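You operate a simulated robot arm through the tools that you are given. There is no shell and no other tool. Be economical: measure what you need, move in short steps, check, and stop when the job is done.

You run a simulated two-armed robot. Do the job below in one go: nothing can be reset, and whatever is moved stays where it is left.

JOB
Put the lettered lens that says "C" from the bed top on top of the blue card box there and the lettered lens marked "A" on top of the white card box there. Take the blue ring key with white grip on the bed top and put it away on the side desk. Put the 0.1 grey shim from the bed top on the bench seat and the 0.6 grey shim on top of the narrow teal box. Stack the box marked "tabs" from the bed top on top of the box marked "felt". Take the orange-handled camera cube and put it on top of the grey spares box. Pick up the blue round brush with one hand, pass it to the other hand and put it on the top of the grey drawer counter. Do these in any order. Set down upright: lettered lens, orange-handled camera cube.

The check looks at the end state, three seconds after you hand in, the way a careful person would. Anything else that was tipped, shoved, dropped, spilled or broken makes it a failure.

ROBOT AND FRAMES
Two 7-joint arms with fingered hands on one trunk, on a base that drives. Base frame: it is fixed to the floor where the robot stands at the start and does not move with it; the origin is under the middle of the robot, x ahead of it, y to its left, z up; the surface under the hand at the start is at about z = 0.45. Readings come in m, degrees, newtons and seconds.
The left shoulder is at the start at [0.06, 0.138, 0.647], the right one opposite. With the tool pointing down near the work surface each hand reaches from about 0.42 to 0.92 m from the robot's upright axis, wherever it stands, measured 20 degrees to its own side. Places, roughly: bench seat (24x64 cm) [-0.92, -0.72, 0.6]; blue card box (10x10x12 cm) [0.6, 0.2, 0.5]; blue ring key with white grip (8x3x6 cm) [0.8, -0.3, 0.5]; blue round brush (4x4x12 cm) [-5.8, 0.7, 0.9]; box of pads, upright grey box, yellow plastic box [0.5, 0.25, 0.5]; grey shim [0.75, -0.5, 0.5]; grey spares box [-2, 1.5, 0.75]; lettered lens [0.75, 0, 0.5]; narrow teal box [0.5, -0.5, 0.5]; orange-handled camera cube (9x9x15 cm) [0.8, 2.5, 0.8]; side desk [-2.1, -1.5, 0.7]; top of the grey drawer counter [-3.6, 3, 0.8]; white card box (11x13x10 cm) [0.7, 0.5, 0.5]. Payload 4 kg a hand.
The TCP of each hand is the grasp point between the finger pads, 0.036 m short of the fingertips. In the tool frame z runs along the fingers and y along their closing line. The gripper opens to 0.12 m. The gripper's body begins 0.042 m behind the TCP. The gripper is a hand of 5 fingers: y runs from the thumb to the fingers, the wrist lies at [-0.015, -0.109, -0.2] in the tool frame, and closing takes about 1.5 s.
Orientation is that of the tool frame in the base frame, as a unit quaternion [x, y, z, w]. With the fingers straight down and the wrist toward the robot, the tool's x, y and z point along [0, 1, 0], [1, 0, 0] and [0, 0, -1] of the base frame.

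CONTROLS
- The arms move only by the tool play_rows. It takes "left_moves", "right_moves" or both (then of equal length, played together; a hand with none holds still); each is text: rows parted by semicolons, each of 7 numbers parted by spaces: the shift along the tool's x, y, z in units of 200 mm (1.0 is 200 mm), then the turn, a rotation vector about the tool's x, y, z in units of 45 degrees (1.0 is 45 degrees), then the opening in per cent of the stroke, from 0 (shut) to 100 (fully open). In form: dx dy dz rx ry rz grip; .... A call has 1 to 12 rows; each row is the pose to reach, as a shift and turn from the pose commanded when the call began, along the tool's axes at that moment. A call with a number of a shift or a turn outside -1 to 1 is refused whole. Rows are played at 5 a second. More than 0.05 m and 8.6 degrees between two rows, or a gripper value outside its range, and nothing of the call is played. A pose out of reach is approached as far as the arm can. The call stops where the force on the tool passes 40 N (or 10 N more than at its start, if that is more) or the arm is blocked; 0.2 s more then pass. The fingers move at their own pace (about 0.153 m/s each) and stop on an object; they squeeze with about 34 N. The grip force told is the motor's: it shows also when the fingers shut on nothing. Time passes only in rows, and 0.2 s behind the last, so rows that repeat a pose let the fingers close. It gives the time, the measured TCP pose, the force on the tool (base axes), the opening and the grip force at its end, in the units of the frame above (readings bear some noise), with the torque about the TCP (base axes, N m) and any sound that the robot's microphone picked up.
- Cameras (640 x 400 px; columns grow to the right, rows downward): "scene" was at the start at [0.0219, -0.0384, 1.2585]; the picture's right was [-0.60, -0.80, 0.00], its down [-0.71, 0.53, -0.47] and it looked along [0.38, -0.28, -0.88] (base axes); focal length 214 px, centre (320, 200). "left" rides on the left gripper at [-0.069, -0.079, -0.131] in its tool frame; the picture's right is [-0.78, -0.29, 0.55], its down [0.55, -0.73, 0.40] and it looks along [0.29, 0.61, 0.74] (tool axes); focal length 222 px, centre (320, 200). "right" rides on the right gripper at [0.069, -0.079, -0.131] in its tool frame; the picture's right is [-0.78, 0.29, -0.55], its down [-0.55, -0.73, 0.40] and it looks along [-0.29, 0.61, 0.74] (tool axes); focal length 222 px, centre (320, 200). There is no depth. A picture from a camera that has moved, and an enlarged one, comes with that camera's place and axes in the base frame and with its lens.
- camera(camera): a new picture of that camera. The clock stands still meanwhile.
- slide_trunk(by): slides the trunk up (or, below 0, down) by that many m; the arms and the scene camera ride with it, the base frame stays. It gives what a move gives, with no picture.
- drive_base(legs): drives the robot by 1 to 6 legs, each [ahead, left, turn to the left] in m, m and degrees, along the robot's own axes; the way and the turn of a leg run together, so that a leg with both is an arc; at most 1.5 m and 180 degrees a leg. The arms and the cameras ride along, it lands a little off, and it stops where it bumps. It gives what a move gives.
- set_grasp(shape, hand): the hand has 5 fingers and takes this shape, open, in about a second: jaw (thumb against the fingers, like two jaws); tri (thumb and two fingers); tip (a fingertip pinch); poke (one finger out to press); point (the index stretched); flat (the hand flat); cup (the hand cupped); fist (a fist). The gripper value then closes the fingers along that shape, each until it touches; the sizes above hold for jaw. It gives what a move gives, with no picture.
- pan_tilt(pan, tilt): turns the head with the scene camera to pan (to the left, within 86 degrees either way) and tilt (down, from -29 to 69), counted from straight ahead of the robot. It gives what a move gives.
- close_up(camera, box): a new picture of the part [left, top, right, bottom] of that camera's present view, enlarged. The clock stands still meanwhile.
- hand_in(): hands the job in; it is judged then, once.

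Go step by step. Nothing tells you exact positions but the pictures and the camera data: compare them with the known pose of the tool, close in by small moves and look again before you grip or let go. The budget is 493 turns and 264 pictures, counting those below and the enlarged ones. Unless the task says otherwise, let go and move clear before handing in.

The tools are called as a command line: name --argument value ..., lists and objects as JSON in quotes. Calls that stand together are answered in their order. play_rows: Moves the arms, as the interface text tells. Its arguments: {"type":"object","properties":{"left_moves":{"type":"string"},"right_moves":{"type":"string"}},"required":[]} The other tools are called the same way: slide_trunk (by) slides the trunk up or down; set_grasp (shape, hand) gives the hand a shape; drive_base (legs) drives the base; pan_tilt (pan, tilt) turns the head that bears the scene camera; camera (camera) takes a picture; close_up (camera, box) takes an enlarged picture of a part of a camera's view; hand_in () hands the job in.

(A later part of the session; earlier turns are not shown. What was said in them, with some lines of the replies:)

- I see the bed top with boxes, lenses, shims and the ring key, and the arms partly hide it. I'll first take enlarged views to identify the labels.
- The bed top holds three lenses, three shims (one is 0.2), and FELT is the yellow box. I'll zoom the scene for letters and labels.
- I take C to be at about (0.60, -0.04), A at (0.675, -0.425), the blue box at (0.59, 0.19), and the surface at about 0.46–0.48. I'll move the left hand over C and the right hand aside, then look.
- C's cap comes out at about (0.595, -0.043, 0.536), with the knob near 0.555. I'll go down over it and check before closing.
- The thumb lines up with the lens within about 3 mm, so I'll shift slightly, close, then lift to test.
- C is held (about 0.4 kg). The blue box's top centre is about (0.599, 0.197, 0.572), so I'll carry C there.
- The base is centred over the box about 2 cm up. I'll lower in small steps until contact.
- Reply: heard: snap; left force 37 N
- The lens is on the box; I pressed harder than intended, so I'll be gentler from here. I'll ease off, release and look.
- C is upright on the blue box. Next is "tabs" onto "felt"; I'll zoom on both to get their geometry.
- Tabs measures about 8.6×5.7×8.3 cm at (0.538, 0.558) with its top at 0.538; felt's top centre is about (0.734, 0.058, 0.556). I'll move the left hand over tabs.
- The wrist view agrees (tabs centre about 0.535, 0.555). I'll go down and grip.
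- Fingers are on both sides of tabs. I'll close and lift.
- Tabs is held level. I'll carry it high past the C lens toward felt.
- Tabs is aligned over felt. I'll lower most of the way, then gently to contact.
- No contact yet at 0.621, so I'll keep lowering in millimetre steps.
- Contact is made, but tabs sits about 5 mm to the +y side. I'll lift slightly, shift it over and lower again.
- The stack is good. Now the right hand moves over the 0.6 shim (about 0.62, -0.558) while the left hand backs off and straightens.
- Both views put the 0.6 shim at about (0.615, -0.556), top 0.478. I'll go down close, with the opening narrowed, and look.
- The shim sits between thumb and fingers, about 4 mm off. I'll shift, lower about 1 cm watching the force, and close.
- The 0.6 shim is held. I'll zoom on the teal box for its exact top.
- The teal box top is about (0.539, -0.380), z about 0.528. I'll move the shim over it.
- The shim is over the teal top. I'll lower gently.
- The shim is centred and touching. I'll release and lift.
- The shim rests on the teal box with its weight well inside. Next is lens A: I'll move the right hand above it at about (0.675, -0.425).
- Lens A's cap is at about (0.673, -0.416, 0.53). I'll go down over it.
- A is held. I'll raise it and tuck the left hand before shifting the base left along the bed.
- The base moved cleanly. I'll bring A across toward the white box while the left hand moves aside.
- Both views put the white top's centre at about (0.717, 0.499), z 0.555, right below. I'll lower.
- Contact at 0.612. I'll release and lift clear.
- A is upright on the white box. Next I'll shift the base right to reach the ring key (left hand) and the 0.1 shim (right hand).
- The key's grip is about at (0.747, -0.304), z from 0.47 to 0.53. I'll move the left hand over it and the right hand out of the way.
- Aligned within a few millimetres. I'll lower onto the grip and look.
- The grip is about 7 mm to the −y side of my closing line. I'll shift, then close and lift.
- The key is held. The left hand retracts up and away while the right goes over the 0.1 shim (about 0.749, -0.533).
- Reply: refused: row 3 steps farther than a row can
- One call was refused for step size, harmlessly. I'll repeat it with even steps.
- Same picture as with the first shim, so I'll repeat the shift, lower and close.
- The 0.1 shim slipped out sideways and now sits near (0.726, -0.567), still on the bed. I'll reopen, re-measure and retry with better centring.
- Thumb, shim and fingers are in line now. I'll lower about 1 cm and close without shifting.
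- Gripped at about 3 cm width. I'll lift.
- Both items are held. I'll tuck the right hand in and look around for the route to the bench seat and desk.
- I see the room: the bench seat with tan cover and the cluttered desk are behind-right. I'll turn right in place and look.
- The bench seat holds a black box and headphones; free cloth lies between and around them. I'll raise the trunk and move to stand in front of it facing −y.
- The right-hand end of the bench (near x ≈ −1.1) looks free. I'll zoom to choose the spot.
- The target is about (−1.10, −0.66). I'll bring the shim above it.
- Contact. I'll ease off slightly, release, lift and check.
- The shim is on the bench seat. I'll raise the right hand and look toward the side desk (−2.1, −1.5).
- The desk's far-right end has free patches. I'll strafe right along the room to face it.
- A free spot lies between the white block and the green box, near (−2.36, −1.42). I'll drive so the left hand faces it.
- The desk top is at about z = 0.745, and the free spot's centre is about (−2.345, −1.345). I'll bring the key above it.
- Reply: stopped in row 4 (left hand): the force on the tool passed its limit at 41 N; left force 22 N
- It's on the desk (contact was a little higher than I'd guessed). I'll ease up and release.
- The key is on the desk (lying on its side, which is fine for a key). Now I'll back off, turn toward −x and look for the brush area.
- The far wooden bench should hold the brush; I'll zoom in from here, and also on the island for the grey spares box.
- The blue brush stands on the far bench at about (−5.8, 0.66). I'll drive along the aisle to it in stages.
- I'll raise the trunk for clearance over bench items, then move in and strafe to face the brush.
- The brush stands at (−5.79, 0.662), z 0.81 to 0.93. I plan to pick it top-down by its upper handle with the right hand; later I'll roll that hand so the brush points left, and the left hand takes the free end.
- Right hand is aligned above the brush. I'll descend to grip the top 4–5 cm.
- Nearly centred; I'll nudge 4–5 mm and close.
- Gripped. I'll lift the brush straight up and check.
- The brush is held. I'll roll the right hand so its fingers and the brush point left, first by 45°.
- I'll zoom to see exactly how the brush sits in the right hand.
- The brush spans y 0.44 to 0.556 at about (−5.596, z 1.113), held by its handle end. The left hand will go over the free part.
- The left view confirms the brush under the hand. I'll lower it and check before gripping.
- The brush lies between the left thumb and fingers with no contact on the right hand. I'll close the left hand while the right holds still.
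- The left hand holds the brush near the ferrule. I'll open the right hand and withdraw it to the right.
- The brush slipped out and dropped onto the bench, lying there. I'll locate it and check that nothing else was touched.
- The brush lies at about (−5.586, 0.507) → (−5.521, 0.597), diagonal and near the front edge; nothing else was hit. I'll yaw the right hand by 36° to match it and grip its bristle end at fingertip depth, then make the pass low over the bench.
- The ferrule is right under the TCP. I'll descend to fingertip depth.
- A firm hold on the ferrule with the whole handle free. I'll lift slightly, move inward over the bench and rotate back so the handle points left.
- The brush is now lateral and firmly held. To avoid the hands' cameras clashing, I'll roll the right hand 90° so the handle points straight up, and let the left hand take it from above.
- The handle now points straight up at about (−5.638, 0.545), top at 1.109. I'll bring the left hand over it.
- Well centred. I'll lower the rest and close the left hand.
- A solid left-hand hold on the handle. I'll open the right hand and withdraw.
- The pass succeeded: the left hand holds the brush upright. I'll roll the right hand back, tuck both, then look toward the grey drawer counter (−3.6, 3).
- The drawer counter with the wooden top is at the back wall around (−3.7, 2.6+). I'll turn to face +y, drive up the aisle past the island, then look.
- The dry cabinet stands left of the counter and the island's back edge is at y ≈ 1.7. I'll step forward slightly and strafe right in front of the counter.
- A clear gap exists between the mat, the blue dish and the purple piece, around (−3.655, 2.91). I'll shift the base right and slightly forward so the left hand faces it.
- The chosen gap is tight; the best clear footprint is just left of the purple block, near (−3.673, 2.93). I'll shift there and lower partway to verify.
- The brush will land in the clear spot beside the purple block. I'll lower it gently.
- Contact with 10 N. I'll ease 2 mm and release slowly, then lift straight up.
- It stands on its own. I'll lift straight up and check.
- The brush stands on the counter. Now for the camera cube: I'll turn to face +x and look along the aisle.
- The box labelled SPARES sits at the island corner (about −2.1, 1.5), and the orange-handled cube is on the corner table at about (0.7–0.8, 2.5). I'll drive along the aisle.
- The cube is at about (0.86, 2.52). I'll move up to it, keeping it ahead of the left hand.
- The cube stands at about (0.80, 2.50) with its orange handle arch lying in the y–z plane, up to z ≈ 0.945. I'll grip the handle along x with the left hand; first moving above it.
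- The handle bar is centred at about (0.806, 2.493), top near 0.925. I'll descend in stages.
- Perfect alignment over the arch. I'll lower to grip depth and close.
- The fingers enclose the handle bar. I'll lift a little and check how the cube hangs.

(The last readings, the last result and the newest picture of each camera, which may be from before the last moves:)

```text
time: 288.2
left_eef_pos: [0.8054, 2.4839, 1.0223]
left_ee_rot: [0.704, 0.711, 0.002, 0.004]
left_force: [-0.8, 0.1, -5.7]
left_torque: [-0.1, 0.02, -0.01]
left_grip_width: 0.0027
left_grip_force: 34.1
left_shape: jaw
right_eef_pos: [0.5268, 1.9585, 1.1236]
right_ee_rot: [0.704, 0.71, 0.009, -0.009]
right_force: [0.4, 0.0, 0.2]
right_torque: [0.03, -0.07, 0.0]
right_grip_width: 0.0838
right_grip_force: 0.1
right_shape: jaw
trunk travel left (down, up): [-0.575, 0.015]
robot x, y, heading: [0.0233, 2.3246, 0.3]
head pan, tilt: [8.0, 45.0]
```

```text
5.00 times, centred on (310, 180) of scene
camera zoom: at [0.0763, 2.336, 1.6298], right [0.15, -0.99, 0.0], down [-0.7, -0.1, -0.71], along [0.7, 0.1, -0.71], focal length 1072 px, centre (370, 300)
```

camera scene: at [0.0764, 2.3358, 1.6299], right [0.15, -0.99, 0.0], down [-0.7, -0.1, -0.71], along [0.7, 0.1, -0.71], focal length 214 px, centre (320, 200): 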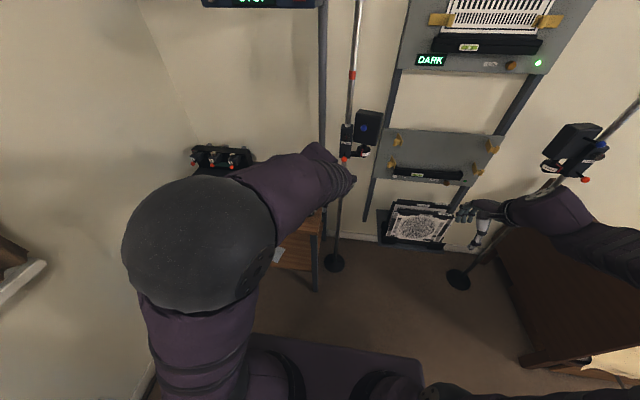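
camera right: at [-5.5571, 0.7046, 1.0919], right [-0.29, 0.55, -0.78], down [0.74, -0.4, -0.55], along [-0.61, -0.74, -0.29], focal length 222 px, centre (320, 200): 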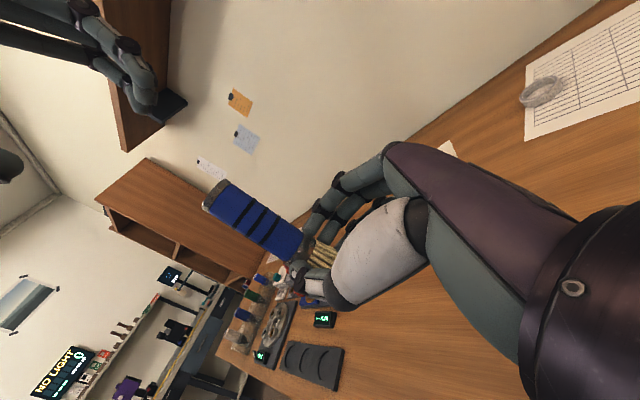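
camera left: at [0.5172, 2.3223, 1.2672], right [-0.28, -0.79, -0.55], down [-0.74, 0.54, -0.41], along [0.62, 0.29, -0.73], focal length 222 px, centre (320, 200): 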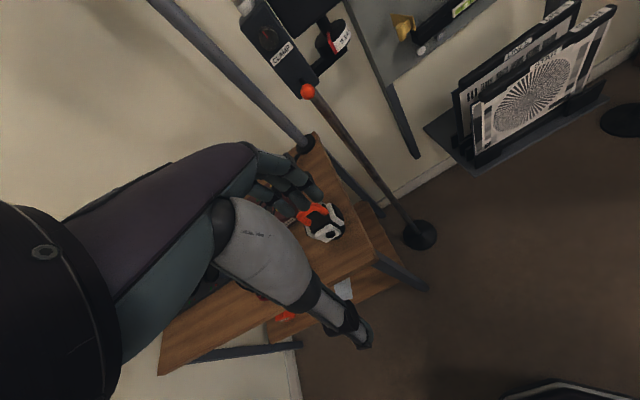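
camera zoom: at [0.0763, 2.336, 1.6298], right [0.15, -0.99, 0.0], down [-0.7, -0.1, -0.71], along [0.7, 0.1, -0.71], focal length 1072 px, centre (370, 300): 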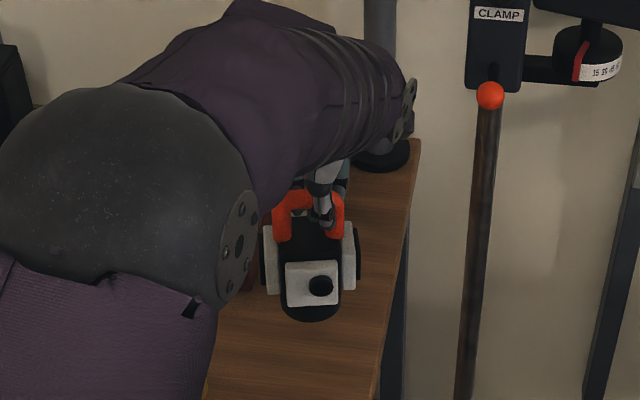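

The cube hangs upright and firmly held. I'll raise it, back away and pull it in.

play_rows --left_moves "0 0 -0.2 0 0 0 0; 0 0 -0.4 0 0 0 0; 0 0 -0.6 0 0 0 0; 0 0 -0.75 0 0 0 0; 0 -0.15 -0.8 0 0 0 0; 0 -0.3 -0.8 0 0 0 0; 0 -0.45 -0.8 0 0 0 0; 0 -0.6 -0.8 0 0 0 0; 0 -0.75 -0.8 0 0 0 0; 0 -0.9 -0.8 0 0 0 0"

drive_base --legs '[[-1.1, -0.2, 0], [0, 0, -90]]'

pan_tilt --pan -40 --tilt 35

camera --camera "scene"

```text
time: 290.4
left_eef_pos: [0.6249, 2.4845, 1.1796]
left_ee_rot: [0.703, 0.711, 0.002, 0.004]
left_force: [0.2, 0.6, -4.1]
left_torque: [-0.06, -0.06, 0.0]
left_grip_width: 0.003
left_grip_force: 34.5
left_shape: jaw
right_eef_pos: [0.5251, 1.9591, 1.125]
right_ee_rot: [0.704, 0.71, 0.011, -0.008]
right_force: [-0.2, 0.4, 1.2]
right_torque: [-0.01, -0.03, -0.02]
right_grip_width: 0.0842
right_grip_force: 0.0
right_shape: jaw
trunk travel left (down, up): [-0.575, 0.015]
robot x, y, heading: [0.0241, 2.3219, 0.5]
head pan, tilt: [8.0, 45.0]
```

```text
time: 300.0
left_eef_pos: [-0.9447, 1.5188, 1.1781]
left_ee_rot: [1.0, -0.007, 0.0, 0.004]
left_force: [-0.1, 0.1, -5.6]
left_torque: [-0.04, 0.08, 0.01]
left_grip_width: 0.0027
left_grip_force: 33.7
left_shape: jaw
right_eef_pos: [-1.4662, 1.6302, 1.1239]
right_ee_rot: [1.0, -0.009, 0.015, 0.001]
right_force: [0.2, -1.5, 0.0]
right_torque: [0.04, 0.01, 0.0]
right_grip_width: 0.0839
right_grip_force: 0.0
right_shape: jaw
trunk travel left (down, up): [-0.575, 0.015]
robot x, y, heading: [-1.0924, 2.1225, -91.0]
head pan, tilt: [8.0, 45.0]
```

```text
time: 301.2
left_eef_pos: [-0.9452, 1.5181, 1.1786]
left_ee_rot: [1.0, -0.008, -0.001, 0.004]
left_force: [0.3, -0.6, -4.9]
left_torque: [0.04, 0.08, -0.03]
left_grip_width: 0.0027
left_grip_force: 34.3
left_shape: jaw
right_eef_pos: [-1.4681, 1.6295, 1.1238]
right_ee_rot: [1.0, -0.009, 0.015, 0.001]
right_force: [-0.2, -0.5, -0.3]
right_torque: [0.01, -0.01, 0.01]
right_grip_width: 0.0837
right_grip_force: 0.0
right_shape: jaw
trunk travel left (down, up): [-0.575, 0.015]
robot x, y, heading: [-1.0861, 2.1213, -90.7]
head pan, tilt: [-40.0, 35.0]
```

```text
70 pictures are left
camera scene: at [-1.1465, 2.0849, 1.6447], right [-0.76, 0.65, 0.0], down [0.38, 0.43, -0.82], along [-0.54, -0.62, -0.57], focal length 214 px, centre (320, 200)
```

scene: 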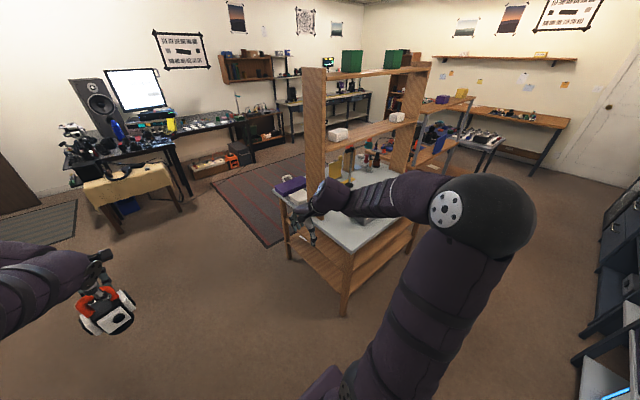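

I'll strafe right along the island edge to bring the SPARES box in front of the left hand.

drive_base --legs '[[0, -1.15, 0.9]]'

pan_tilt --pan 5 --tilt 52

camera --camera "scene"

camera --camera "left"

```text
time: 307.1
left_eef_pos: [-2.0886, 1.5258, 1.178]
left_ee_rot: [1.0, 0.004, -0.001, 0.004]
left_force: [0.2, -0.5, -4.6]
left_torque: [-0.03, 0.11, 0.01]
left_grip_width: 0.0025
left_grip_force: 33.4
left_shape: jaw
right_eef_pos: [-2.6145, 1.625, 1.1243]
right_ee_rot: [1.0, 0.004, 0.015, 0.001]
right_force: [-0.7, -0.4, 0.1]
right_torque: [0.0, -0.06, 0.02]
right_grip_width: 0.0836
right_grip_force: 0.1
right_shape: jaw
trunk travel left (down, up): [-0.575, 0.015]
robot x, y, heading: [-2.2521, 2.1271, -89.5]
head pan, tilt: [-40.0, 35.0]
```

```text
time: 308.2
left_eef_pos: [-2.0882, 1.5257, 1.1782]
left_ee_rot: [1.0, 0.004, -0.001, 0.004]
left_force: [0.6, 0.3, -5.2]
left_torque: [-0.03, 0.06, -0.02]
left_grip_width: 0.0026
left_grip_force: 34.3
left_shape: jaw
right_eef_pos: [-2.6145, 1.6269, 1.1249]
right_ee_rot: [1.0, 0.003, 0.014, 0.001]
right_force: [0.2, 0.1, 0.2]
right_torque: [-0.03, 0.01, 0.01]
right_grip_width: 0.0838
right_grip_force: 0.1
right_shape: jaw
trunk travel left (down, up): [-0.575, 0.015]
robot x, y, heading: [-2.2469, 2.1253, -89.4]
head pan, tilt: [5.0, 52.0]
```

```text
69 pictures are left
camera scene: at [-2.2415, 2.0813, 1.6203], right [-1.0, -0.09, 0.0], down [-0.07, 0.78, -0.62], along [0.06, -0.61, -0.79], focal length 214 px, centre (320, 200)
```

scene: 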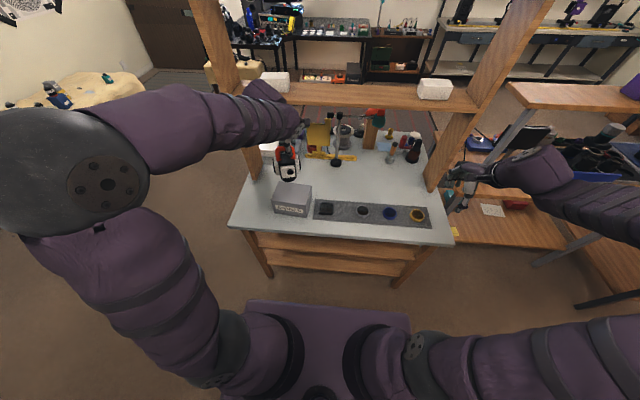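

```text
68 pictures are left
camera left: at [-2.1583, 1.6063, 1.3089], right [-0.79, 0.28, -0.55], down [0.54, 0.74, -0.4], along [0.29, -0.62, -0.73], focal length 222 px, centre (320, 200)
```

left: 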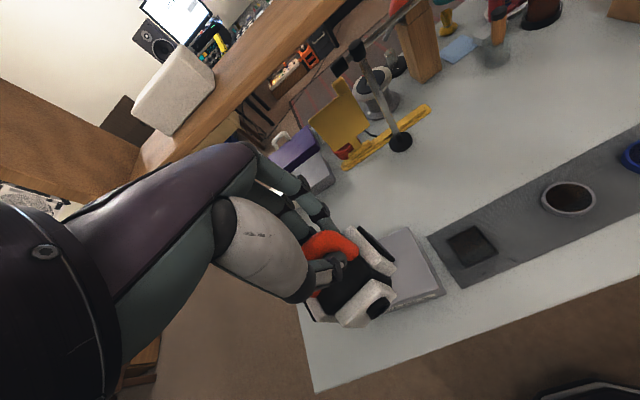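

close_up --camera "scene" --box '[240, 130, 360, 230]'

```text
4.00 times, centred on (300, 180) of scene
camera zoom: at [-2.2415, 2.0813, 1.6203], right [-1.0, -0.09, 0.0], down [-0.07, 0.78, -0.62], along [0.06, -0.61, -0.79], focal length 858 px, centre (400, 280)
```

zoom: 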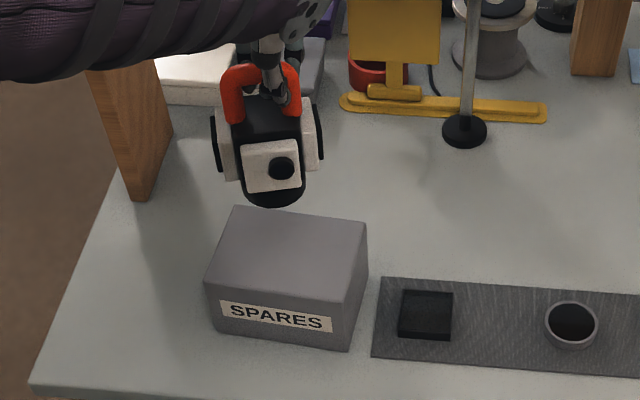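

The SPARES box top is about (−2.057, 1.486), z ≈ 0.885, 16×12 cm. I'll centre the cube's base over it and lower partway.

play_rows --left_moves "0.03 0.06 0 0 0 0 0; 0.07 0.12 0.1 0 0 0 0; 0.07 0.158 0.2 0 0 0 0; 0.07 0.158 0.35 0 0 0 0; 0.07 0.158 0.5 0 0 0 0; 0.07 0.158 0.5 0 0 0 0"

close_up --camera "scene" --box '[240, 130, 360, 230]'

camera --camera "left"

```text
time: 309.6
left_eef_pos: [-2.0746, 1.4952, 1.0788]
left_ee_rot: [1.0, 0.004, -0.001, 0.005]
left_force: [0.1, 0.1, -5.4]
left_torque: [-0.06, 0.09, 0.02]
left_grip_width: 0.0024
left_grip_force: 34.2
left_shape: jaw
right_eef_pos: [-2.6142, 1.6261, 1.1246]
right_ee_rot: [1.0, 0.004, 0.014, 0.001]
right_force: [0.4, -0.9, 0.7]
right_torque: [0.0, 0.0, 0.01]
right_grip_width: 0.0837
right_grip_force: 0.0
right_shape: jaw
trunk travel left (down, up): [-0.575, 0.015]
robot x, y, heading: [-2.2505, 2.1277, -89.6]
head pan, tilt: [5.0, 52.0]
```

```text
4.00 times, centred on (300, 180) of scene
camera zoom: at [-2.2412, 2.0818, 1.6203], right [-1.0, -0.1, 0.0], down [-0.08, 0.78, -0.62], along [0.06, -0.61, -0.79], focal length 858 px, centre (400, 280)
```

zoom: 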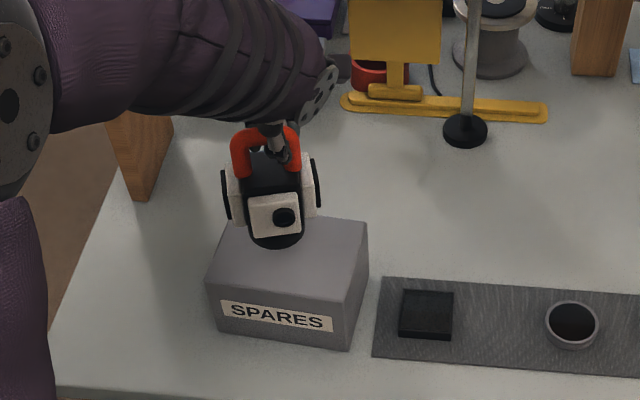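

```text
65 pictures are left
camera left: at [-2.1427, 1.5742, 1.2092], right [-0.79, 0.28, -0.55], down [0.54, 0.74, -0.41], along [0.29, -0.62, -0.73], focal length 222 px, centre (320, 200)
```

left: 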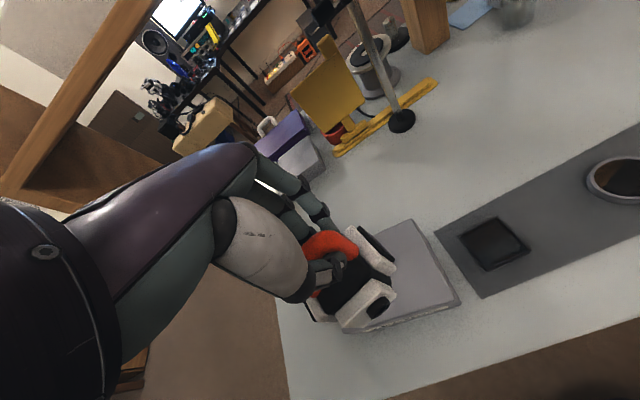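

play_rows --left_moves "-0.03 0.02 0.05 0 0 0 0; -0.06 0.04 0.1 0 0 0 0; -0.06 0.04 0.15 0 0 0 0; -0.06 0.04 0.15 0 0 0 0"

close_up --camera "scene" --box '[250, 140, 350, 220]'

close_up --camera "left" --box '[260, 190, 500, 360]'

```text
time: 310.6
left_eef_pos: [-2.0882, 1.486, 1.0483]
left_ee_rot: [1.0, 0.005, -0.001, 0.004]
left_force: [-0.2, 0.3, -6.2]
left_torque: [-0.02, 0.1, 0.01]
left_grip_width: 0.0024
left_grip_force: 34.1
left_shape: jaw
right_eef_pos: [-2.6144, 1.6268, 1.1243]
right_ee_rot: [1.0, 0.003, 0.014, 0.0]
right_force: [0.2, -0.5, -0.4]
right_torque: [0.0, 0.03, 0.02]
right_grip_width: 0.0839
right_grip_force: 0.0
right_shape: jaw
trunk travel left (down, up): [-0.575, 0.015]
robot x, y, heading: [-2.2469, 2.128, -89.3]
head pan, tilt: [5.0, 52.0]
```

```text
5.00 times, centred on (300, 180) of scene
camera zoom: at [-2.2414, 2.0814, 1.6203], right [-1.0, -0.1, 0.0], down [-0.08, 0.78, -0.62], along [0.06, -0.61, -0.79], focal length 1072 px, centre (420, 300)
```

zoom: 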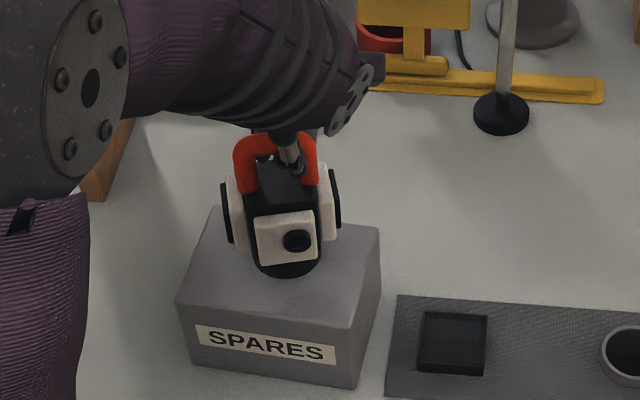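

```text
2.35 times, centred on (380, 275) of left
camera zoom: at [-2.1563, 1.5658, 1.1788], right [-0.79, 0.28, -0.55], down [0.54, 0.74, -0.41], along [0.29, -0.62, -0.73], focal length 523 px, centre (179, 24)
```

zoom: 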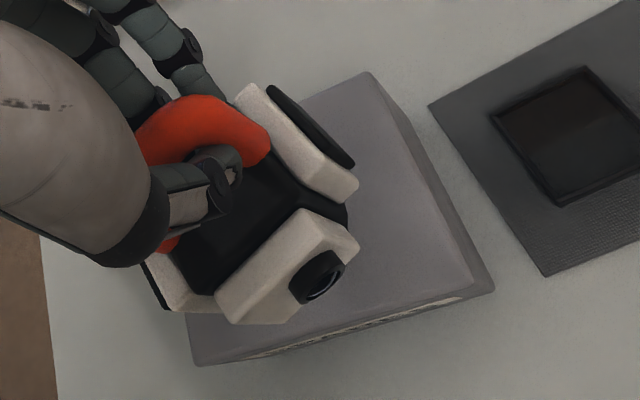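

Well centred. I'll lower gently to contact.

play_rows --left_moves "0 0 0.02 0 0 0 0; 0 0 0.04 0 0 0 0; 0 0 0.05 0 0 0 0; 0 0 0.05 0 0 0 0"

play_rows --left_moves "0 0 0.01 0 0 0 0; 0 0 0.02 0 0 0 0; 0 0 0.02 0 0 0 0"

```text
time: 311.6
left_eef_pos: [-2.0872, 1.485, 1.0379]
left_ee_rot: [1.0, 0.004, -0.001, 0.004]
left_force: [0.0, 0.2, -5.2]
left_torque: [0.0, 0.1, -0.02]
left_grip_width: 0.0023
left_grip_force: 34.0
left_shape: jaw
right_eef_pos: [-2.614, 1.6257, 1.1245]
right_ee_rot: [1.0, 0.003, 0.014, 0.0]
right_force: [-0.7, 0.4, 0.1]
right_torque: [-0.06, 0.04, -0.01]
right_grip_width: 0.0841
right_grip_force: 0.1
right_shape: jaw
trunk travel left (down, up): [-0.575, 0.015]
robot x, y, heading: [-2.2454, 2.1278, -89.3]
head pan, tilt: [5.0, 52.0]
```

```text
time: 312.4
left_eef_pos: [-2.0872, 1.4858, 1.0349]
left_ee_rot: [1.0, 0.004, -0.002, 0.005]
left_force: [0.3, 0.6, -3.8]
left_torque: [-0.03, 0.05, -0.01]
left_grip_width: 0.0025
left_grip_force: 34.0
left_shape: jaw
right_eef_pos: [-2.6142, 1.6262, 1.1235]
right_ee_rot: [1.0, 0.004, 0.013, 0.001]
right_force: [0.6, -0.3, 0.1]
right_torque: [0.01, -0.03, -0.02]
right_grip_width: 0.0838
right_grip_force: 0.1
right_shape: jaw
trunk travel left (down, up): [-0.575, 0.015]
robot x, y, heading: [-2.2497, 2.1244, -89.5]
head pan, tilt: [5.0, 52.0]
```

play_rows --left_moves "0 0 0.01 0 0 0 0; 0 0 0.02 0 0 0 0; 0 0 0.02 0 0 0 0"

close_up --camera "scene" --box '[250, 140, 350, 220]'

```text
time: 313.2
left_eef_pos: [-2.0867, 1.4868, 1.0305]
left_ee_rot: [1.0, 0.005, -0.002, 0.004]
left_force: [-0.3, -0.5, -5.4]
left_torque: [-0.01, 0.09, 0.01]
left_grip_width: 0.0027
left_grip_force: 34.2
left_shape: jaw
right_eef_pos: [-2.6144, 1.626, 1.1242]
right_ee_rot: [1.0, 0.004, 0.013, 0.001]
right_force: [0.5, -0.3, -1.0]
right_torque: [0.01, -0.01, -0.02]
right_grip_width: 0.0839
right_grip_force: 0.1
right_shape: jaw
trunk travel left (down, up): [-0.575, 0.015]
robot x, y, heading: [-2.2491, 2.1268, -89.6]
head pan, tilt: [5.0, 52.0]
```

```text
5.00 times, centred on (300, 180) of scene
camera zoom: at [-2.2415, 2.0813, 1.6203], right [-1.0, -0.1, 0.0], down [-0.08, 0.78, -0.62], along [0.06, -0.61, -0.79], focal length 1072 px, centre (420, 300)
```

zoom: 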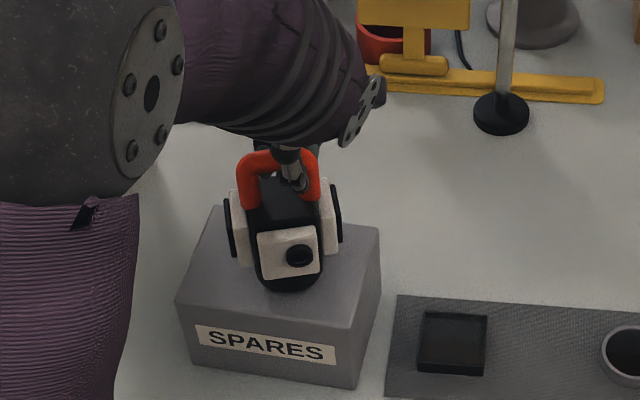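

play_rows --left_moves "0 0.03 0 0 0 0 0; 0 0.06 0.01 0 0 0 0; 0 0.06 0.02 0 0 0 0; 0 0.06 0.03 0 0 0 0; 0 0.06 0.03 0 0 0 0"

play_rows --left_moves "0 0 0.01 0 0 0 0; 0 0 0.02 0 0 0 0; 0 0 0.02 0 0 0 0"

```text
time: 314.4
left_eef_pos: [-2.0875, 1.4732, 1.0251]
left_ee_rot: [1.0, 0.004, -0.001, 0.005]
left_force: [-0.3, -0.9, -5.7]
left_torque: [-0.01, 0.13, 0.06]
left_grip_width: 0.0023
left_grip_force: 33.8
left_shape: jaw
right_eef_pos: [-2.6146, 1.6249, 1.1244]
right_ee_rot: [1.0, 0.003, 0.014, 0.001]
right_force: [0.5, -0.8, 0.4]
right_torque: [-0.01, -0.01, 0.0]
right_grip_width: 0.0841
right_grip_force: 0.1
right_shape: jaw
trunk travel left (down, up): [-0.575, 0.015]
robot x, y, heading: [-2.2457, 2.125, -89.9]
head pan, tilt: [5.0, 52.0]
```

```text
time: 315.2
left_eef_pos: [-2.0864, 1.4728, 1.0209]
left_ee_rot: [1.0, 0.004, -0.002, 0.004]
left_force: [-0.8, -0.3, -6.3]
left_torque: [0.0, 0.09, 0.02]
left_grip_width: 0.0023
left_grip_force: 34.2
left_shape: jaw
right_eef_pos: [-2.6147, 1.6259, 1.1244]
right_ee_rot: [1.0, 0.004, 0.014, 0.001]
right_force: [-0.4, 0.4, 0.4]
right_torque: [0.01, 0.0, 0.0]
right_grip_width: 0.0837
right_grip_force: 0.1
right_shape: jaw
trunk travel left (down, up): [-0.575, 0.015]
robot x, y, heading: [-2.2489, 2.1248, -89.5]
head pan, tilt: [5.0, 52.0]
```

play_rows --left_moves "0 0 0.01 0 0 0 0; 0 0 0.02 0 0 0 0; 0 0 0.03 0 0 0 0; 0 0 0.03 0 0 0 0"

close_up --camera "scene" --box '[250, 140, 350, 220]'

```text
time: 316.2
left_eef_pos: [-2.0871, 1.4743, 1.0181]
left_ee_rot: [1.0, 0.005, -0.002, 0.008]
left_force: [3.2, 0.5, 24.0]
left_torque: [-0.07, -0.1, 0.0]
left_grip_width: 0.0039
left_grip_force: 33.9
left_shape: jaw
right_eef_pos: [-2.6149, 1.627, 1.1252]
right_ee_rot: [1.0, 0.004, 0.015, 0.002]
right_force: [0.2, 0.0, 0.5]
right_torque: [0.0, -0.05, 0.0]
right_grip_width: 0.0838
right_grip_force: 0.0
right_shape: jaw
trunk travel left (down, up): [-0.575, 0.015]
robot x, y, heading: [-2.2492, 2.1225, -89.2]
head pan, tilt: [5.0, 52.0]
```

```text
5.00 times, centred on (300, 180) of scene
camera zoom: at [-2.2417, 2.0843, 1.6207], right [-1.0, -0.1, 0.0], down [-0.08, 0.78, -0.62], along [0.06, -0.61, -0.79], focal length 1072 px, centre (420, 300)
```

zoom: 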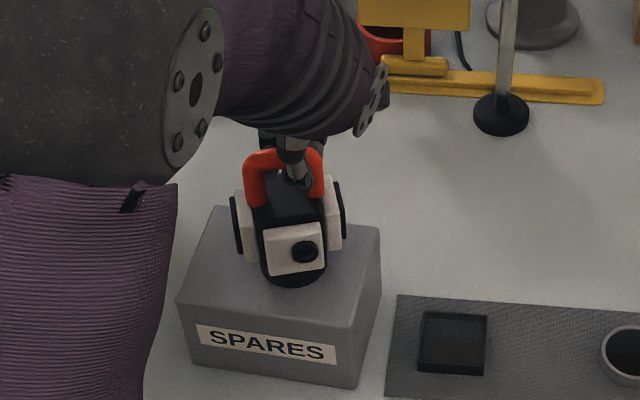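

Contact. I'll ease off the load, then open the hand and check before lifting.

play_rows --left_moves "0 0 -0.01 0 0 0 0; 0 0 -0.02 0 0 0 0; 0 0 -0.02 0 0 0 12; 0 0 -0.02 0 0 0 25; 0 0 -0.02 0 0 0 38; 0 0 -0.02 0 0 0 50; 0 0 -0.02 0 0 0 62; 0 0 -0.02 0 0 0 62"

close_up --camera "left" --box '[220, 140, 460, 340]'

close_up --camera "scene" --box '[250, 140, 350, 220]'

```text
time: 318.0
left_eef_pos: [-2.0862, 1.4739, 1.0188]
left_ee_rot: [1.0, 0.004, -0.001, 0.004]
left_force: [0.5, 0.3, 0.0]
left_torque: [0.0, 0.0, -0.02]
left_grip_width: 0.0743
left_grip_force: 0.0
left_shape: jaw
right_eef_pos: [-2.6144, 1.6274, 1.1251]
right_ee_rot: [1.0, 0.004, 0.014, 0.001]
right_force: [-0.3, 0.3, -0.3]
right_torque: [0.02, 0.02, -0.01]
right_grip_width: 0.0837
right_grip_force: 0.1
right_shape: jaw
trunk travel left (down, up): [-0.575, 0.015]
robot x, y, heading: [-2.2511, 2.1272, -89.4]
head pan, tilt: [5.0, 52.0]
```

```text
2.00 times, centred on (340, 240) of left
camera zoom: at [-2.1566, 1.5539, 1.1496], right [-0.79, 0.28, -0.55], down [0.54, 0.74, -0.41], along [0.29, -0.62, -0.73], focal length 444 px, centre (280, 120)
```

zoom: 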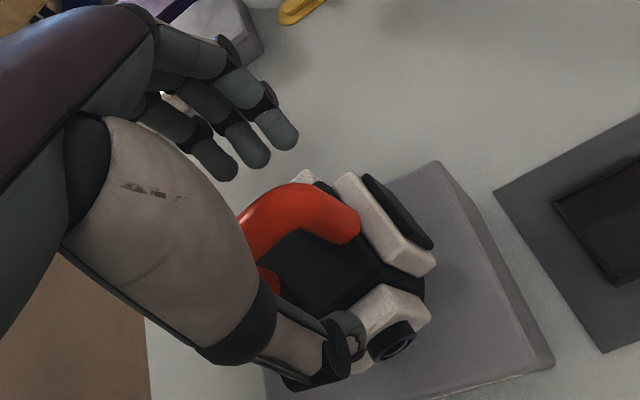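

```text
5.00 times, centred on (300, 180) of scene
camera zoom: at [-2.2416, 2.0818, 1.6203], right [-1.0, -0.1, 0.0], down [-0.08, 0.78, -0.62], along [0.06, -0.61, -0.79], focal length 1072 px, centre (420, 300)
```

zoom: 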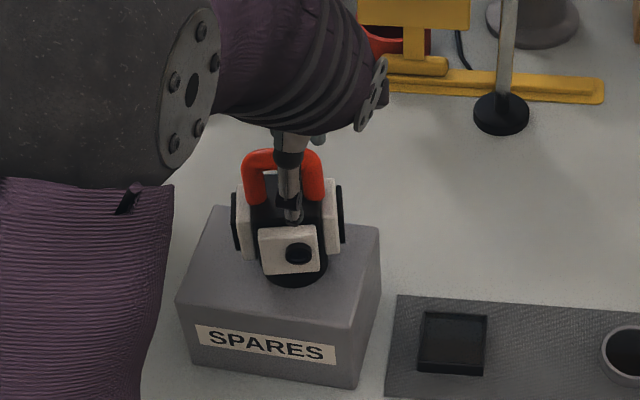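

It stands upright. I'll lift straight up and clear.

play_rows --left_moves "0 0 -0.1 0 0 0 65; 0 0 -0.25 0 0 0 65; 0 0 -0.45 0 0 0 65; 0 0 -0.65 0 0 0 65; 0 0 -0.85 0 0 0 65; 0 -0.15 -0.95 0 0 0 65; 0 -0.35 -0.95 0 0 0 65; 0 -0.55 -0.95 0 0 0 65"

close_up --camera "scene" --box '[250, 140, 350, 220]'

```text
time: 319.8
left_eef_pos: [-2.0843, 1.5862, 1.2076]
left_ee_rot: [1.0, 0.005, -0.002, 0.004]
left_force: [1.7, 0.4, 0.2]
left_torque: [-0.04, 0.14, 0.01]
left_grip_width: 0.0779
left_grip_force: 0.1
left_shape: jaw
right_eef_pos: [-2.6133, 1.6266, 1.1246]
right_ee_rot: [1.0, 0.005, 0.014, 0.002]
right_force: [-0.4, 0.6, -0.2]
right_torque: [0.0, -0.01, 0.0]
right_grip_width: 0.0836
right_grip_force: 0.0
right_shape: jaw
trunk travel left (down, up): [-0.575, 0.015]
robot x, y, heading: [-2.2492, 2.1269, -89.5]
head pan, tilt: [5.0, 52.0]
```

```text
5.00 times, centred on (300, 180) of scene
camera zoom: at [-2.24, 2.0829, 1.6204], right [-1.0, -0.1, 0.0], down [-0.08, 0.78, -0.62], along [0.06, -0.61, -0.79], focal length 1072 px, centre (420, 300)
```

zoom: 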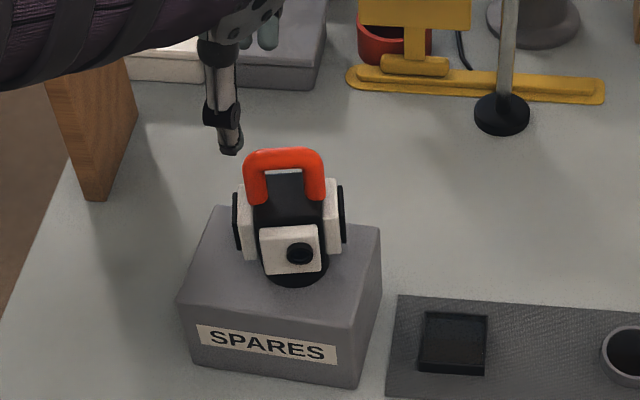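

The cube stands upright on the SPARES box, and every part of the job has been placed and seen in a picture. The hands are clear, so I'll hand in.

hand_in

```text
The job is handed in.
```

I've done every part of the job and handed it in; no result has come back yet. Four things to know:
- **Ring key:** it tipped onto its side when I let go on the side desk.
- **Brush:** I dropped it onto its bench during the first hand-to-hand pass. I picked it up again, and it now stands on the grey drawer counter.
- **Lens "C":** it made a snap sound as I pressed it down. I saw no damage.
- **0.6 shim:** it sits a few millimetres over the edge of the teal box.
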